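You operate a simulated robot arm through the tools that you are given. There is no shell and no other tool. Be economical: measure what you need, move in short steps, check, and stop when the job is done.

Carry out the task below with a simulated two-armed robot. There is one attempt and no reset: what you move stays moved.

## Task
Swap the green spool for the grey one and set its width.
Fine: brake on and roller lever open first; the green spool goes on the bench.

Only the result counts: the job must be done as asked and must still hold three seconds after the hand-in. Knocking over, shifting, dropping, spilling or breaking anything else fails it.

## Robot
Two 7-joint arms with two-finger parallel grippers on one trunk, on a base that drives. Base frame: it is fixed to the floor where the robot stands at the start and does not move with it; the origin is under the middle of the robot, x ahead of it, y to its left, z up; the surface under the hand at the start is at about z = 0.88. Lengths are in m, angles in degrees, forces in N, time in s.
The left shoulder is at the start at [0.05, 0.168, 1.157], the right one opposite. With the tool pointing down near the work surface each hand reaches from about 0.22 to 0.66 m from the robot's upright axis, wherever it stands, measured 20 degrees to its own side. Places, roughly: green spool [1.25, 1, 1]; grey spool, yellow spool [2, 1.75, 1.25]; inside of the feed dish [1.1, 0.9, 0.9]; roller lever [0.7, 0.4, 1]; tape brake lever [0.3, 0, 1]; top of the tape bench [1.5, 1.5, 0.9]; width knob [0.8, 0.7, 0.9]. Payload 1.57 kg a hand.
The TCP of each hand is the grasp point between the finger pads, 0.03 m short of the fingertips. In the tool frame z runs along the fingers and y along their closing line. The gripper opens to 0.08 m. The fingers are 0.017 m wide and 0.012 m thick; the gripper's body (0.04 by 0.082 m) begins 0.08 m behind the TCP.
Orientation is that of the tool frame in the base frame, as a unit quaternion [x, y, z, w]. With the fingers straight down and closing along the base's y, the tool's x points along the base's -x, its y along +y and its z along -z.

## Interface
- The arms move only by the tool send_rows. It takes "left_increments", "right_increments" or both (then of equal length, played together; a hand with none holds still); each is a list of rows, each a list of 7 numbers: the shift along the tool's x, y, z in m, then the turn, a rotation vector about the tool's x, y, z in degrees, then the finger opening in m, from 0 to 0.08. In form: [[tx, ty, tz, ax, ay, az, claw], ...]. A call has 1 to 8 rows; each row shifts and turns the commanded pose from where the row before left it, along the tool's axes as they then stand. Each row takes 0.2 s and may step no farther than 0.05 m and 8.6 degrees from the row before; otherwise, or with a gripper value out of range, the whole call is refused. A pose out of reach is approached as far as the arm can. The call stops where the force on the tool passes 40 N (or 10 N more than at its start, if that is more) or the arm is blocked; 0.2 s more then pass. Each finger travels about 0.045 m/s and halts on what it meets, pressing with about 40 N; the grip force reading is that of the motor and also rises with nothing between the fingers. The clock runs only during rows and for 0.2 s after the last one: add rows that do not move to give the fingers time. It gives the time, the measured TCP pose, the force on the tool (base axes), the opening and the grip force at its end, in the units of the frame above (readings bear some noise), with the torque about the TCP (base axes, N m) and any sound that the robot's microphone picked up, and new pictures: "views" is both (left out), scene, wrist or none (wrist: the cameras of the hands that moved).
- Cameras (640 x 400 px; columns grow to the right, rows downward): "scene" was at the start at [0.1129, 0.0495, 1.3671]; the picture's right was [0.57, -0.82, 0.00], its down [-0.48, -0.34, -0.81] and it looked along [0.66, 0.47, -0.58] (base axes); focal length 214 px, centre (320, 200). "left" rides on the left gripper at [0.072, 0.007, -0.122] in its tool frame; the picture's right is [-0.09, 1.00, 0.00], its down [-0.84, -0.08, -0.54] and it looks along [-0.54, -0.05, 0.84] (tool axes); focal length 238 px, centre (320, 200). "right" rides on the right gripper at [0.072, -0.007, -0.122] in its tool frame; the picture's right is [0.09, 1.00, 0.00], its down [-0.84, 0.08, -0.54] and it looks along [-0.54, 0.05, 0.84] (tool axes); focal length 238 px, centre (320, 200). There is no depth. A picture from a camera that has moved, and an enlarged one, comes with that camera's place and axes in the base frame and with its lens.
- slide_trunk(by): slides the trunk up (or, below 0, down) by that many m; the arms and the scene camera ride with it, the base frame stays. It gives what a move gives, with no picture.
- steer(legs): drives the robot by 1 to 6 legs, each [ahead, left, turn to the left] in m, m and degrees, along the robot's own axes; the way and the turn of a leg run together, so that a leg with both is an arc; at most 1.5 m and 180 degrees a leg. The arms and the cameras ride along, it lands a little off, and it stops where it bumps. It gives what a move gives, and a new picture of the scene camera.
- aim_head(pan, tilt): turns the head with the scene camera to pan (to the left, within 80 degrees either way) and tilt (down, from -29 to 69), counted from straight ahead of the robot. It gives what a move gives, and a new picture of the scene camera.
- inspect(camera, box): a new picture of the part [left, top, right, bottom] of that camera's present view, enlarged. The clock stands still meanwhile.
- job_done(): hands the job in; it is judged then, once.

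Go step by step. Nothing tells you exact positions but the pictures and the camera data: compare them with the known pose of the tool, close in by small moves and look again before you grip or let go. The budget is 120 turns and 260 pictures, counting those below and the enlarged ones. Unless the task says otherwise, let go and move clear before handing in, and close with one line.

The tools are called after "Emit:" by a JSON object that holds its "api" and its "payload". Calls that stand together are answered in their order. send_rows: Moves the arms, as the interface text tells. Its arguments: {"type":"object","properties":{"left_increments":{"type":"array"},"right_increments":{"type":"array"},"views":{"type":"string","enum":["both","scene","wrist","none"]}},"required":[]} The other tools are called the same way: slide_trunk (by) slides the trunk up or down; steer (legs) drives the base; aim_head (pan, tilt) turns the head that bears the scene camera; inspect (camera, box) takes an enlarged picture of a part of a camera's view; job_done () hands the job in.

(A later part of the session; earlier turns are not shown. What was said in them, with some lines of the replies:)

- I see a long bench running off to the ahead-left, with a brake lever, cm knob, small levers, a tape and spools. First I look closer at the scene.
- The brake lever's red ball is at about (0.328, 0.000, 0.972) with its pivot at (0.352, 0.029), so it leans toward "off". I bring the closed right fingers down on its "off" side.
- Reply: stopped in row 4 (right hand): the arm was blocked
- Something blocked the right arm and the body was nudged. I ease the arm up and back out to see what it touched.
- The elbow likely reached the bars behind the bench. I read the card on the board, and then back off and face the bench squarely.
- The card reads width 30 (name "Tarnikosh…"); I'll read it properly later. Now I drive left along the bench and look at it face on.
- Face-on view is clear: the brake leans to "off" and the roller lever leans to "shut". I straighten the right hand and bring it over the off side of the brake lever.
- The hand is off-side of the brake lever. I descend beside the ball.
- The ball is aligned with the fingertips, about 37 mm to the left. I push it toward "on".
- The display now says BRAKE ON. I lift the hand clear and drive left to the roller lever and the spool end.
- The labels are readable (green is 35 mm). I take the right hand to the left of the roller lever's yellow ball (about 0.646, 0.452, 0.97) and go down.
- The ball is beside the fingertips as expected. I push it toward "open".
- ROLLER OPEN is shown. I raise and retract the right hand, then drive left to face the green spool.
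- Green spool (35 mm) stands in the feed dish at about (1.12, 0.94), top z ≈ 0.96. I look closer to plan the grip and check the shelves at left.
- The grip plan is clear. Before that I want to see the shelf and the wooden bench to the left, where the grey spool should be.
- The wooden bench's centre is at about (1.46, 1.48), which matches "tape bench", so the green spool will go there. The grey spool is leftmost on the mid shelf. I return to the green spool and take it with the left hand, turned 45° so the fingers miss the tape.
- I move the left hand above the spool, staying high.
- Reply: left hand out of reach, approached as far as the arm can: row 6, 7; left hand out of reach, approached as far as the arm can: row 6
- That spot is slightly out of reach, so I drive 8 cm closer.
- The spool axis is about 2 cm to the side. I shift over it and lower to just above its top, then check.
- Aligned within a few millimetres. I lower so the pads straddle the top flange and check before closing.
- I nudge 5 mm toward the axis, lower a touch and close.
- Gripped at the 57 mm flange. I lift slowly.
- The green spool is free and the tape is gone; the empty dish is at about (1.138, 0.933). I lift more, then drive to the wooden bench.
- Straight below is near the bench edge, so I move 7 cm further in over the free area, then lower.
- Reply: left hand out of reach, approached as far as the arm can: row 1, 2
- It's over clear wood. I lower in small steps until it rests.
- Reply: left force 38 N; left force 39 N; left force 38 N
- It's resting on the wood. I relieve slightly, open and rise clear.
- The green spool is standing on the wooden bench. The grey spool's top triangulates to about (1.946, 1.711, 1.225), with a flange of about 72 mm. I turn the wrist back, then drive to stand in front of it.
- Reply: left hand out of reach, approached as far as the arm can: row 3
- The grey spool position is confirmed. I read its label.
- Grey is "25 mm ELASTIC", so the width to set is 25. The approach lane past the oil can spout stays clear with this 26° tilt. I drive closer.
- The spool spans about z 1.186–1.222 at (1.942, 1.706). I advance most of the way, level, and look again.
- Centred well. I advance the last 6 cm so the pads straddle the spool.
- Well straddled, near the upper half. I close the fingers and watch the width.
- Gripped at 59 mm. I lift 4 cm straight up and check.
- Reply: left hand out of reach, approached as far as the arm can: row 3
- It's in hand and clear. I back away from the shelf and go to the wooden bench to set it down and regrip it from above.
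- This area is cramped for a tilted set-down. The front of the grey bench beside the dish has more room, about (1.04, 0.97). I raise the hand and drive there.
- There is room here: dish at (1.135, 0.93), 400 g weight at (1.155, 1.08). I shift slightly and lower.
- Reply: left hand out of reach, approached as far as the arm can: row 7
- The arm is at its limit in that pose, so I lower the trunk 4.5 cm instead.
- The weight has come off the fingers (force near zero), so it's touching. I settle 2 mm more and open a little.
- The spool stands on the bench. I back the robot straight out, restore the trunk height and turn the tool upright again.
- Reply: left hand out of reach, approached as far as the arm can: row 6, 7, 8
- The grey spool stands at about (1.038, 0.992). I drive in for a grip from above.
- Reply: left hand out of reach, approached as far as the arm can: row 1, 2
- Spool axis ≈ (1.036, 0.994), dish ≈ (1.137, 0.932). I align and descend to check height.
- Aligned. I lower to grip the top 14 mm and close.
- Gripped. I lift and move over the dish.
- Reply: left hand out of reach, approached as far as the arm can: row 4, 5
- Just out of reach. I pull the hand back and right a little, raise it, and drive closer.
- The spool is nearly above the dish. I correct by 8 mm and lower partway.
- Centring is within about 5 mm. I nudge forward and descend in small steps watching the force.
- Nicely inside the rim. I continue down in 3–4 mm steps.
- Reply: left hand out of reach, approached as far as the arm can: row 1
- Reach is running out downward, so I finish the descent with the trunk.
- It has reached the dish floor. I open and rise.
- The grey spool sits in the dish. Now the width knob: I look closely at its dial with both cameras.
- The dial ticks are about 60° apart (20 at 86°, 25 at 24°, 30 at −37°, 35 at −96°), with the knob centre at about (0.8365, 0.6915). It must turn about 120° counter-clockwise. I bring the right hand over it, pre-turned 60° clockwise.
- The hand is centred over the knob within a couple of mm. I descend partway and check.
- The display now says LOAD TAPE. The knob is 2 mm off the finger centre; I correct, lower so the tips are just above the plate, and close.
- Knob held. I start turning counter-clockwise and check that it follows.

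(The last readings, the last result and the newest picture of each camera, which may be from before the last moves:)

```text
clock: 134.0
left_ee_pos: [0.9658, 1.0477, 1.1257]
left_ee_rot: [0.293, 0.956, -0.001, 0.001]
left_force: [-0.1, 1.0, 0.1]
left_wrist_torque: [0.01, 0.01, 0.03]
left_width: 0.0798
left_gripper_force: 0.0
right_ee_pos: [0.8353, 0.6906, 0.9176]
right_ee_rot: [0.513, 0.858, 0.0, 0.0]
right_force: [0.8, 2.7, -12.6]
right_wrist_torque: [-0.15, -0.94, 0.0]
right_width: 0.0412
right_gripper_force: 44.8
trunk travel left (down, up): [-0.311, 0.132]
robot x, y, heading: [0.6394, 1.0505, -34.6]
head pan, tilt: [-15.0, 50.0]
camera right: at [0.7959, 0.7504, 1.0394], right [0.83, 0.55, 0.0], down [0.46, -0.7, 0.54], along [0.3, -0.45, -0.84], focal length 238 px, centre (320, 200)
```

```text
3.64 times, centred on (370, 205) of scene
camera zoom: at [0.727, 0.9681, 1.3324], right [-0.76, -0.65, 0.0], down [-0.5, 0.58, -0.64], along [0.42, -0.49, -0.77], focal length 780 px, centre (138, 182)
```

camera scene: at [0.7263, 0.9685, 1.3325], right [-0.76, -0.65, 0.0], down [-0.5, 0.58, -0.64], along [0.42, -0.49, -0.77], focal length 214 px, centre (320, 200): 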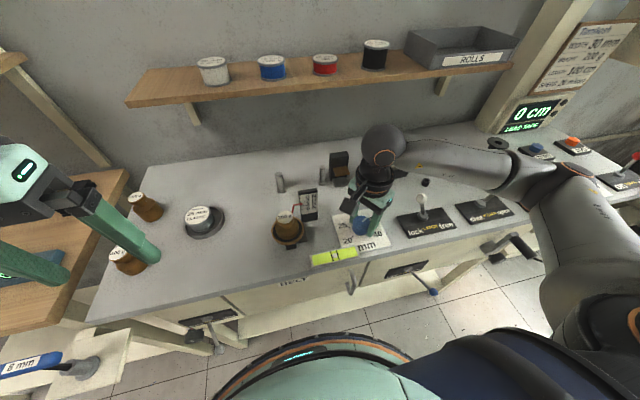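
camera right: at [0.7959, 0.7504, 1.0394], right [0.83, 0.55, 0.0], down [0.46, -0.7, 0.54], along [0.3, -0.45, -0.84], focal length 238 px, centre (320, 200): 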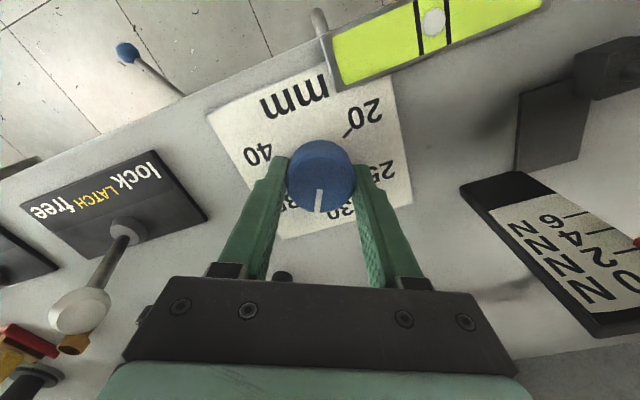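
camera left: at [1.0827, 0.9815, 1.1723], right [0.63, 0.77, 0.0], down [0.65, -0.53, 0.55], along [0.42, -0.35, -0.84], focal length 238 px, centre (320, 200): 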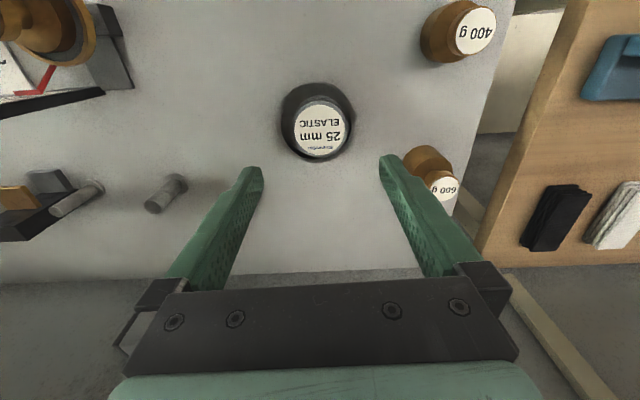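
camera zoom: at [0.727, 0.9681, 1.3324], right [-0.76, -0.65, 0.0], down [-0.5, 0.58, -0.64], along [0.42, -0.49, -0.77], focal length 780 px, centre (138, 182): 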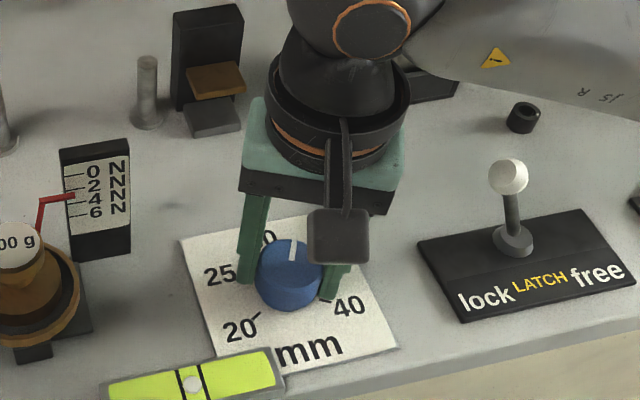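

The knob follows the hand (32° so far). I continue.

Emit:
{"api": "send_rows", "payload": {"right_increments": [[0, 0, 0, 0, 0, -8, 0.03], [0, 0, 0, 0, 0, -8, 0.03], [0, 0, 0, 0, 0, -8, 0.03], [0, 0, 0, 0, 0, -8, 0.03], [0, 0, 0, 0, 0, -8, 0.03], [0, 0, 0, 0, 0, -8, 0.03], [0, 0, 0, 0, 0, -8, 0.03], [0, 0, 0, 0, 0, -8, 0.03]], "views": "wrist"}}

Emit:
{"api": "inspect", "payload": {"camera": "scene", "box": [310, 150, 430, 260]}}

```text
clock: 135.8
left_ee_pos: [0.9672, 1.0513, 1.126]
left_ee_rot: [0.293, 0.956, -0.002, 0.002]
left_force: [-0.1, -0.4, -0.3]
left_wrist_torque: [-0.02, 0.0, 0.0]
left_width: 0.0799
left_gripper_force: 0.0
right_ee_pos: [0.8358, 0.6925, 0.9168]
right_ee_rot: [-0.021, 1.0, 0.001, 0.001]
right_force: [11.2, 18.7, -17.6]
right_wrist_torque: [-0.82, -0.28, -0.04]
right_width: 0.0412
right_gripper_force: 45.1
trunk travel left (down, up): [-0.311, 0.132]
robot x, y, heading: [0.6433, 1.052, -34.5]
head pan, tilt: [-15.0, 50.0]
camera right: at [0.7656, 0.6826, 1.0395], right [-0.13, 0.99, 0.0], down [0.83, 0.11, 0.54], along [0.54, 0.07, -0.84], focal length 238 px, centre (320, 200)
```

right: 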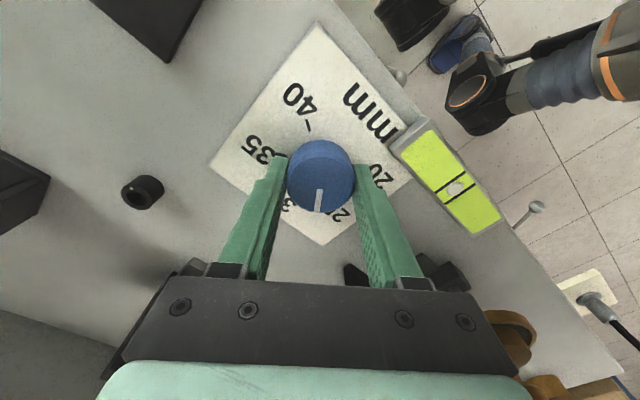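

```text
3.64 times, centred on (370, 205) of scene
camera zoom: at [0.7283, 0.9698, 1.3324], right [-0.76, -0.65, 0.0], down [-0.5, 0.58, -0.64], along [0.42, -0.49, -0.77], focal length 780 px, centre (138, 182)
```

zoom: 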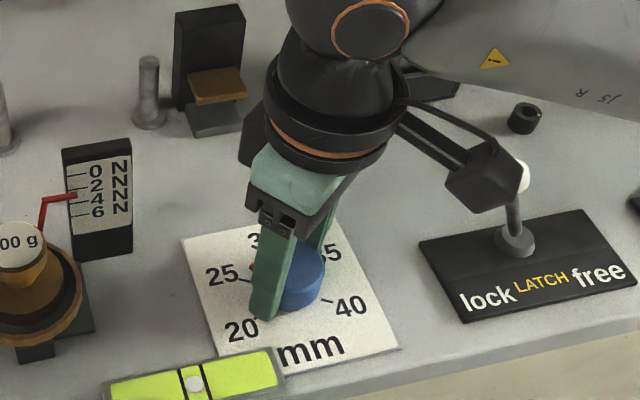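

About 96° turned; one more 24° to go. The camera housing stays clear of the latch lever.

Emit:
{"api": "send_rows", "payload": {"right_increments": [[0, 0, 0, 0, 0, -8, 0.03], [0, 0, 0, 0, 0, -8, 0.03], [0, 0, 0, 0, 0, -8, 0.03]], "views": "wrist"}}

Emit:
{"api": "inspect", "payload": {"camera": "right", "box": [230, 100, 410, 240]}}

Emit:
{"api": "inspect", "payload": {"camera": "scene", "box": [310, 150, 430, 260]}}

```text
clock: 136.6
left_ee_pos: [0.9682, 1.0502, 1.1258]
left_ee_rot: [0.293, 0.956, -0.003, 0.002]
left_force: [0.4, 0.7, 0.1]
left_wrist_torque: [-0.02, -0.01, 0.0]
left_width: 0.0801
left_gripper_force: 0.2
right_ee_pos: [0.8361, 0.6941, 0.9172]
right_ee_rot: [-0.229, 0.973, 0.0, -0.001]
right_force: [7.9, 27.7, -20.9]
right_wrist_torque: [-0.54, 0.15, -0.05]
right_width: 0.041
right_gripper_force: 44.7
trunk travel left (down, up): [-0.311, 0.132]
robot x, y, heading: [0.641, 1.0483, -34.5]
head pan, tilt: [-15.0, 50.0]
camera right: at [0.7755, 0.6551, 1.0395], right [-0.53, 0.85, 0.0], down [0.72, 0.44, 0.54], along [0.46, 0.29, -0.84], focal length 238 px, centre (320, 200)
```

right: 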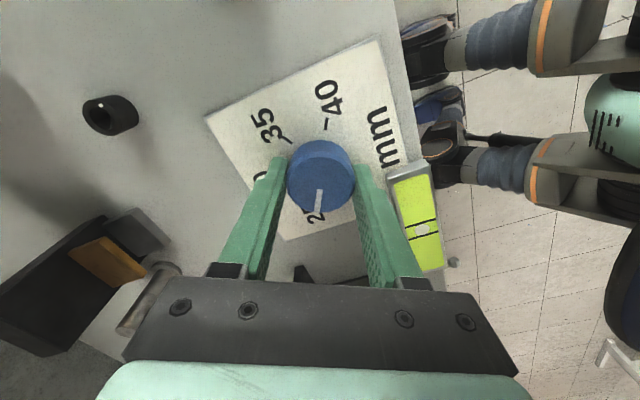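

```text
2.86 times, centred on (320, 170) of right
camera zoom: at [0.7755, 0.6551, 1.0395], right [-0.53, 0.85, 0.0], down [0.72, 0.44, 0.54], along [0.46, 0.29, -0.84], focal length 681 px, centre (320, 286)
```

zoom: 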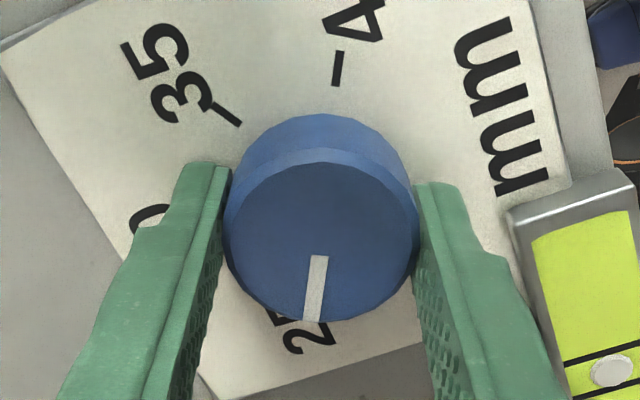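

```text
3.64 times, centred on (370, 205) of scene
camera zoom: at [0.7281, 0.9705, 1.3325], right [-0.76, -0.65, 0.0], down [-0.5, 0.58, -0.64], along [0.42, -0.49, -0.77], focal length 780 px, centre (138, 182)
```

zoom: 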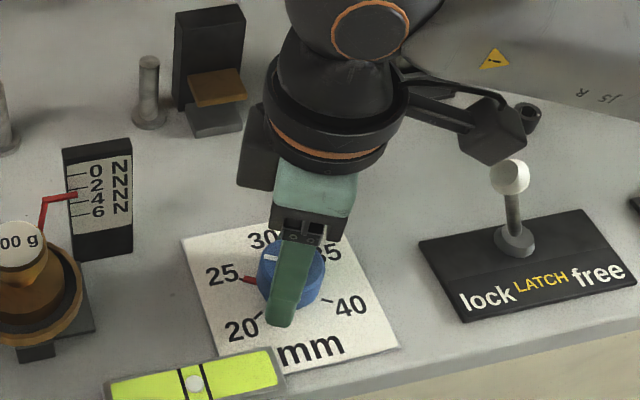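

The red marker now lies on the 25 tick. I open only slightly, since the vial is close, and rise straight up.

Emit:
{"api": "send_rows", "payload": {"right_increments": [[0, 0, 0, 0, 0, 0, 0.048], [0, 0, 0, 0, 0, 0, 0.05], [0, 0, -0.02, 0, 0, 0, 0.05], [0, 0, -0.04, 0, 0, 0, 0.05], [0, 0, -0.04, 0, 0, 0, 0.05], [0, 0, -0.04, 0, 0, 0, 0.06], [0, 0, -0.04, 0, 0, 0, 0.06]]}}

Emit:
{"api": "inspect", "payload": {"camera": "right", "box": [220, 30, 420, 170]}}

Emit:
{"api": "inspect", "payload": {"camera": "scene", "box": [310, 180, 410, 260]}}

```text
clock: 138.2
left_ee_pos: [0.9674, 1.0497, 1.1253]
left_ee_rot: [0.293, 0.956, -0.001, 0.002]
left_force: [0.5, 0.1, 0.7]
left_wrist_torque: [0.0, -0.01, -0.01]
left_width: 0.0798
left_gripper_force: 0.1
right_ee_pos: [0.8339, 0.6908, 1.0984]
right_ee_rot: [-0.226, 0.974, 0.0, -0.002]
right_force: [0.8, 0.1, 0.9]
right_wrist_torque: [0.03, 0.01, -0.01]
right_width: 0.0597
right_gripper_force: 0.1
trunk travel left (down, up): [-0.311, 0.132]
robot x, y, heading: [0.6428, 1.0525, -34.4]
head pan, tilt: [-15.0, 50.0]
camera scene: at [0.7265, 0.969, 1.3325], right [-0.76, -0.65, 0.0], down [-0.5, 0.58, -0.64], along [0.42, -0.49, -0.77], focal length 214 px, centre (320, 200)
camera right: at [0.7726, 0.6533, 1.2204], right [-0.52, 0.85, 0.0], down [0.72, 0.44, 0.54], along [0.46, 0.28, -0.84], focal length 238 px, centre (320, 200)
```

scene: 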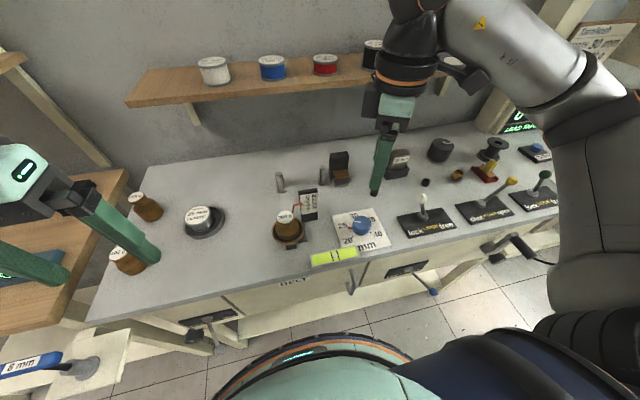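
right: 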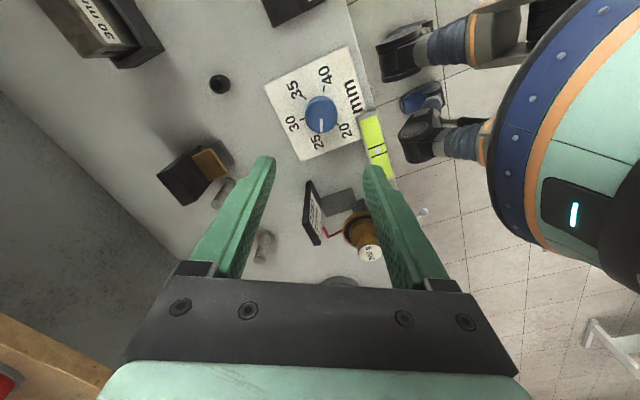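

```text
2.86 times, centred on (320, 100) of right
camera zoom: at [0.7726, 0.6533, 1.2204], right [-0.52, 0.85, 0.0], down [0.72, 0.44, 0.54], along [0.46, 0.28, -0.84], focal length 681 px, centre (320, 486)
```

zoom: 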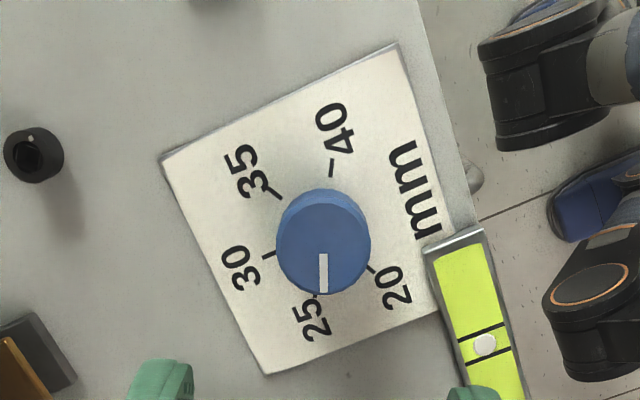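

```text
5.00 times, centred on (360, 220) of scene
camera zoom: at [0.7265, 0.969, 1.3325], right [-0.76, -0.65, 0.0], down [-0.5, 0.58, -0.64], along [0.42, -0.49, -0.77], focal length 1072 px, centre (120, 100)
```

zoom: 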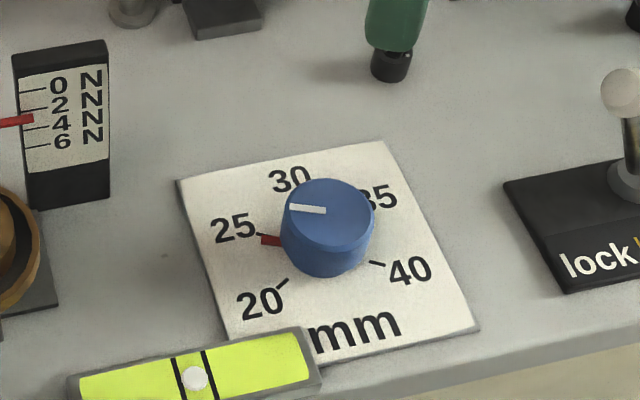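

The marker seems a few degrees past the 25 tick. I zoom in to measure before correcting.

Emit:
{"api": "inspect", "payload": {"camera": "scene", "box": [340, 205, 380, 240]}}

Emit:
{"api": "inspect", "payload": {"camera": "right", "box": [285, 80, 355, 150]}}

```text
11.43 times, centred on (360, 222) of scene
camera zoom: at [0.7265, 0.969, 1.3325], right [-0.76, -0.65, 0.0], down [-0.5, 0.58, -0.64], along [0.42, -0.49, -0.77], focal length 2451 px, centre (-137, -57)
```

zoom: 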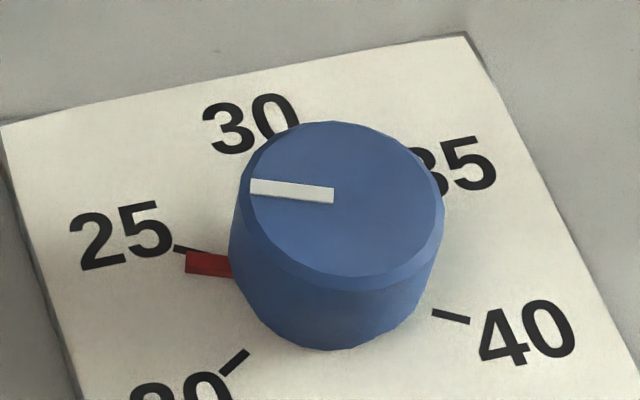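

```text
5.71 times, centred on (320, 115) of right
camera zoom: at [0.7726, 0.6533, 1.2204], right [-0.52, 0.85, 0.0], down [0.72, 0.44, 0.54], along [0.46, 0.28, -0.84], focal length 1362 px, centre (320, 686)
```

zoom: 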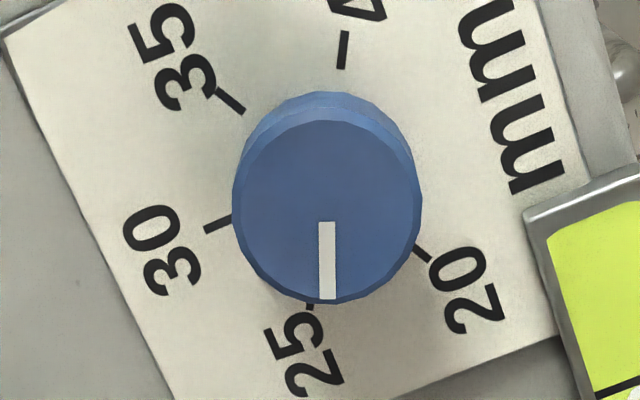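

It's about 8° past the tick. I regrip the knob and turn it back 8°.

Emit:
{"api": "send_rows", "payload": {"right_increments": [[-0.0015, 0, 0.045, 0, 0, 0, 0.053], [0, 0, 0.045, 0, 0, 0, 0.053], [0, 0, 0.045, 0, 0, 0, 0.053], [0, 0, 0.045, 0, 0, 0, 0.053], [0, 0, 0, 0, 0, 0, 0.03], [0, 0, 0, 0, 0, 0, 0.03], [0, 0, 0, 0, 0, 0, 0.03]], "views": "none"}}

Emit:
{"api": "inspect", "payload": {"camera": "scene", "box": [340, 205, 380, 240]}}

Emit:
{"api": "send_rows", "payload": {"right_increments": [[0, 0, 0, 0, 0, 4, 0.03], [0, 0, 0, 0, 0, 4, 0.03], [0, 0, 0, 0, 0, 0, 0.03]], "views": "none"}}

Emit:
{"api": "inspect", "payload": {"camera": "scene", "box": [340, 205, 380, 240]}}

```text
clock: 139.8
left_ee_pos: [0.9652, 1.0512, 1.1259]
left_ee_rot: [0.293, 0.956, -0.001, 0.002]
left_force: [-0.5, -0.3, -0.3]
left_wrist_torque: [0.02, 0.02, -0.01]
left_width: 0.0797
left_gripper_force: 0.0
right_ee_pos: [0.8348, 0.6923, 0.9179]
right_ee_rot: [-0.227, 0.974, 0.001, -0.002]
right_force: [-7.8, 16.8, -5.1]
right_wrist_torque: [-0.03, -0.83, -0.04]
right_width: 0.0408
right_gripper_force: 33.2
trunk travel left (down, up): [-0.311, 0.132]
robot x, y, heading: [0.646, 1.0528, -34.6]
head pan, tilt: [-15.0, 50.0]
```

```text
11.43 times, centred on (360, 222) of scene
camera zoom: at [0.7257, 0.9702, 1.3326], right [-0.76, -0.65, 0.0], down [-0.5, 0.58, -0.64], along [0.42, -0.49, -0.77], focal length 2451 px, centre (-137, -57)
```

zoom: 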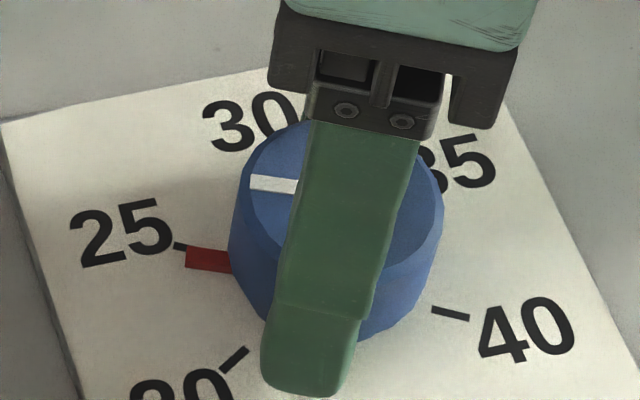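

```text
clock: 140.6
left_ee_pos: [0.9659, 1.0507, 1.1271]
left_ee_rot: [0.294, 0.956, -0.001, 0.002]
left_force: [0.7, -0.1, -0.6]
left_wrist_torque: [0.05, 0.02, 0.02]
left_width: 0.0798
left_gripper_force: 0.0
right_ee_pos: [0.8345, 0.6933, 0.9167]
right_ee_rot: [-0.157, 0.988, 0.001, -0.001]
right_force: [-7.7, 20.1, -15.6]
right_wrist_torque: [0.07, -1.37, -0.03]
right_width: 0.0409
right_gripper_force: 44.7
trunk travel left (down, up): [-0.311, 0.132]
robot x, y, heading: [0.6423, 1.0487, -34.8]
head pan, tilt: [-15.0, 50.0]
```

```text
11.43 times, centred on (360, 222) of scene
camera zoom: at [0.726, 0.9699, 1.3326], right [-0.76, -0.65, 0.0], down [-0.5, 0.58, -0.64], along [0.42, -0.49, -0.77], focal length 2451 px, centre (-137, -57)
```

zoom: 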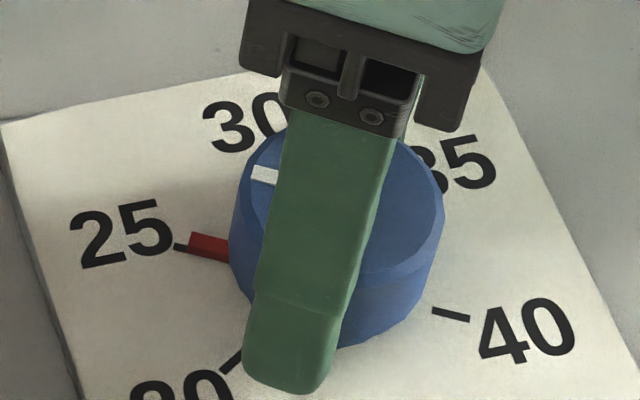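

Nearly on the tick now, perhaps 2–3° short of it. I release first and re-measure.

Emit:
{"api": "send_rows", "payload": {"right_increments": [[0, 0, 0, 0, 0, -2, 0.03], [0, 0, 0, 0, 0, 0, 0.05], [0, 0, 0, 0, 0, 0, 0.05], [0, 0, -0.02, 0, 0, 0, 0.05], [0, 0, -0.045, 0, 0, 0, 0.05], [0, 0, -0.045, 0, 0, 0, 0.05], [0, 0, -0.045, 0, 0, 0, 0.06]], "views": "none"}}

Emit:
{"api": "inspect", "payload": {"camera": "scene", "box": [340, 205, 380, 240]}}

Emit:
{"api": "inspect", "payload": {"camera": "right", "box": [270, 60, 370, 160]}}

```text
clock: 142.2
left_ee_pos: [0.9667, 1.0494, 1.1263]
left_ee_rot: [0.293, 0.956, -0.001, 0.001]
left_force: [0.3, 0.0, 0.9]
left_wrist_torque: [-0.01, 0.0, 0.05]
left_width: 0.08
left_gripper_force: 0.1
right_ee_pos: [0.8359, 0.69, 1.0735]
right_ee_rot: [-0.174, 0.985, -0.001, -0.001]
right_force: [-0.5, -0.1, 0.8]
right_wrist_torque: [0.0, -0.01, -0.02]
right_width: 0.0601
right_gripper_force: 0.0
trunk travel left (down, up): [-0.311, 0.132]
robot x, y, heading: [0.643, 1.0501, -34.5]
head pan, tilt: [-15.0, 50.0]
```

```text
11.43 times, centred on (360, 222) of scene
camera zoom: at [0.7265, 0.969, 1.3325], right [-0.76, -0.65, 0.0], down [-0.5, 0.58, -0.64], along [0.42, -0.49, -0.77], focal length 2451 px, centre (-137, -57)
```

zoom: 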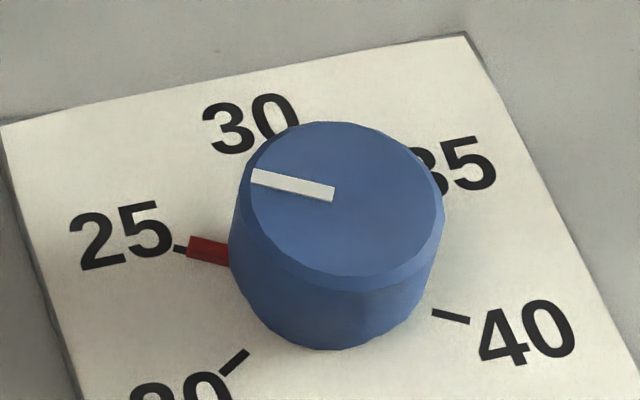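

```text
4.00 times, centred on (320, 110) of right
camera zoom: at [0.7714, 0.6599, 1.1953], right [-0.43, 0.9, 0.0], down [0.76, 0.36, 0.54], along [0.49, 0.23, -0.84], focal length 953 px, centre (320, 560)
```

zoom: 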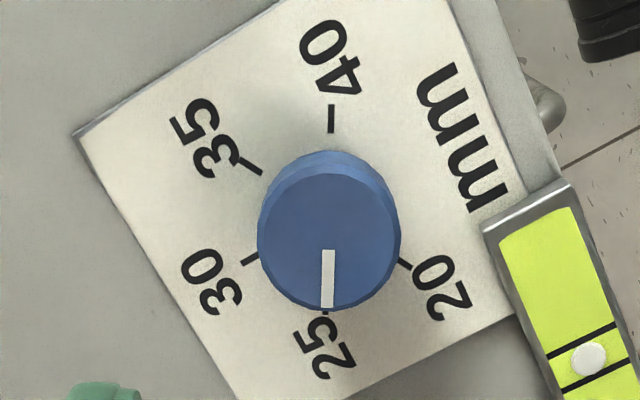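

The marker now lies right on the 25 tick. I raise the right hand, back the robot away, and take a final look.

Emit:
{"api": "send_rows", "payload": {"right_increments": [[0, 0, -0.045, 0, 0, 0, 0.06], [0, 0, -0.045, 0, 0, 0, 0.06]], "views": "none"}}

Emit:
{"api": "steer", "payload": {"legs": [[-0.3, 0, 0]]}}

Emit:
{"api": "aim_head", "payload": {"pan": 0, "tilt": 28}}

Emit:
{"api": "inspect", "payload": {"camera": "scene", "box": [160, 130, 400, 280]}}

Emit:
{"api": "inspect", "payload": {"camera": "scene", "box": [400, 120, 640, 280]}}

```text
clock: 142.8
left_ee_pos: [0.9662, 1.0492, 1.1253]
left_ee_rot: [0.293, 0.956, -0.001, 0.001]
left_force: [-0.6, 0.7, -0.2]
left_wrist_torque: [-0.01, -0.02, -0.01]
left_width: 0.08
left_gripper_force: 0.1
right_ee_pos: [0.8351, 0.6905, 1.1622]
right_ee_rot: [-0.174, 0.985, 0.0, 0.0]
right_force: [0.0, -0.2, 0.9]
right_wrist_torque: [0.02, 0.04, 0.0]
right_width: 0.0601
right_gripper_force: 0.0
trunk travel left (down, up): [-0.311, 0.132]
robot x, y, heading: [0.637, 1.0518, -34.2]
head pan, tilt: [-15.0, 50.0]
```

```text
clock: 144.8
left_ee_pos: [0.7205, 1.219, 1.1276]
left_ee_rot: [0.293, 0.956, -0.002, 0.002]
left_force: [-0.6, -0.1, 0.6]
left_wrist_torque: [-0.04, -0.03, 0.0]
left_width: 0.08
left_gripper_force: 0.0
right_ee_pos: [0.5906, 0.8589, 1.1626]
right_ee_rot: [-0.175, 0.985, -0.001, -0.001]
right_force: [0.0, 0.0, -0.6]
right_wrist_torque: [0.02, -0.02, -0.01]
right_width: 0.0601
right_gripper_force: 0.0
trunk travel left (down, up): [-0.311, 0.132]
robot x, y, heading: [0.3962, 1.2181, -34.3]
head pan, tilt: [-15.0, 50.0]
camera scene: at [0.4801, 1.1374, 1.3326], right [-0.76, -0.65, 0.0], down [-0.5, 0.58, -0.64], along [0.42, -0.49, -0.77], focal length 214 px, centre (320, 200)
```

scene: 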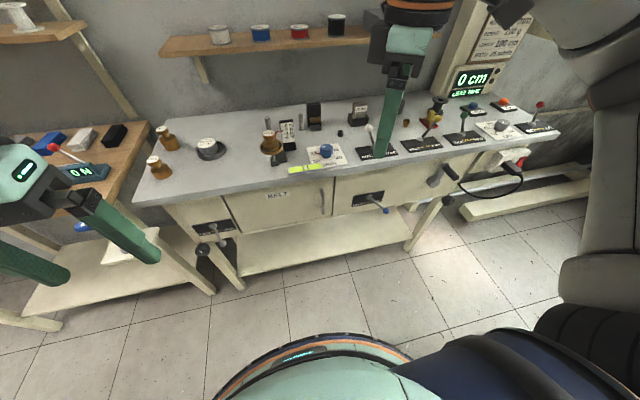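

```text
clock: 145.7
left_ee_pos: [0.7196, 1.2179, 1.1258]
left_ee_rot: [0.292, 0.956, -0.002, 0.001]
left_force: [0.4, 0.5, -0.2]
left_wrist_torque: [0.0, 0.03, 0.01]
left_width: 0.0801
left_gripper_force: 0.0
right_ee_pos: [0.5904, 0.8584, 1.1626]
right_ee_rot: [-0.174, 0.985, -0.001, 0.0]
right_force: [-0.3, 0.0, 0.5]
right_wrist_torque: [0.0, 0.0, 0.0]
right_width: 0.0601
right_gripper_force: 0.0
trunk travel left (down, up): [-0.311, 0.132]
robot x, y, heading: [0.3917, 1.2186, -34.4]
head pan, tilt: [0.0, 28.0]
camera scene: at [0.5057, 1.144, 1.3652], right [-0.56, -0.83, 0.0], down [-0.39, 0.27, -0.88], along [0.73, -0.5, -0.47], focal length 214 px, centre (320, 200)
```

scene: 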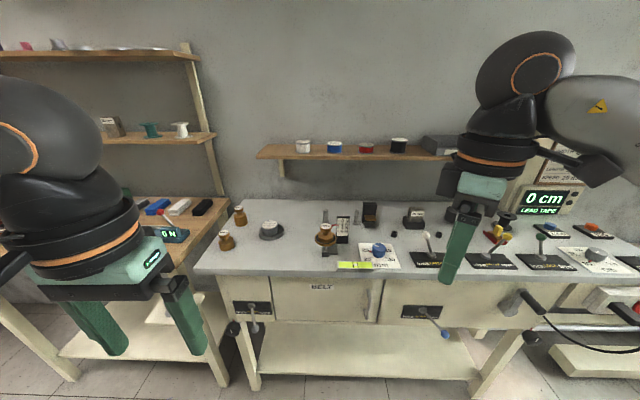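

```text
2.67 times, centred on (280, 205) of scene
camera zoom: at [0.5057, 1.144, 1.3652], right [-0.56, -0.83, 0.0], down [-0.39, 0.27, -0.88], along [0.73, -0.5, -0.47], focal length 572 px, centre (427, 187)
```

zoom: 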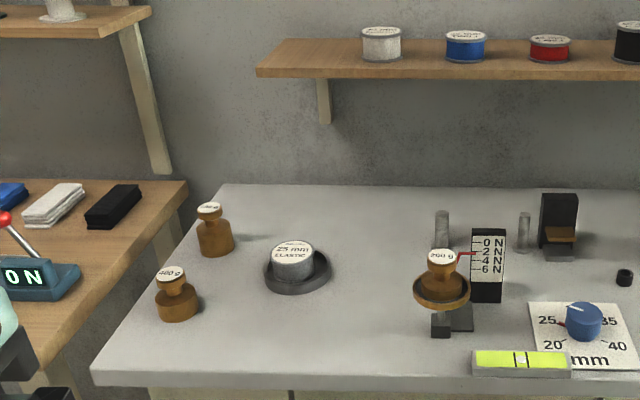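

```text
2.50 times, centred on (520, 200) of scene
camera zoom: at [0.5057, 1.144, 1.3652], right [-0.56, -0.83, 0.0], down [-0.39, 0.27, -0.88], along [0.73, -0.5, -0.47], focal length 536 px, centre (-180, 200)
```

zoom: 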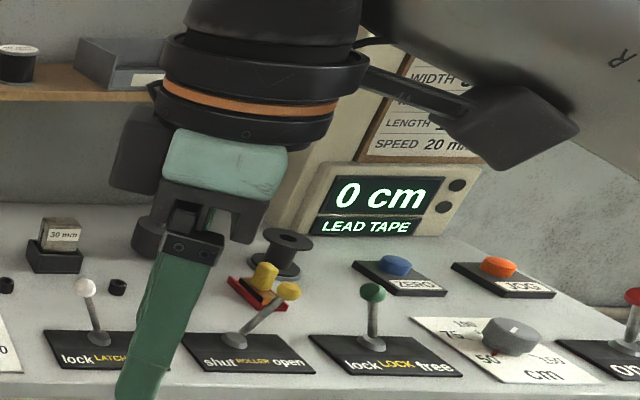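

The grey 25 mm spool is in the dish, the width knob is on 25, the brake is on, the roller is open, and the green spool is standing on the wooden bench. Both hands are clear, so I hand in.

Emit:
{"api": "job_done", "payload": {}}

```text
The job is handed in.
```

The swap is done and handed in. I set the brake on and opened the roller lever first, then put the green spool on the wooden tape bench. The grey 25 mm spool is in the feed dish, and the width knob is set to 25.
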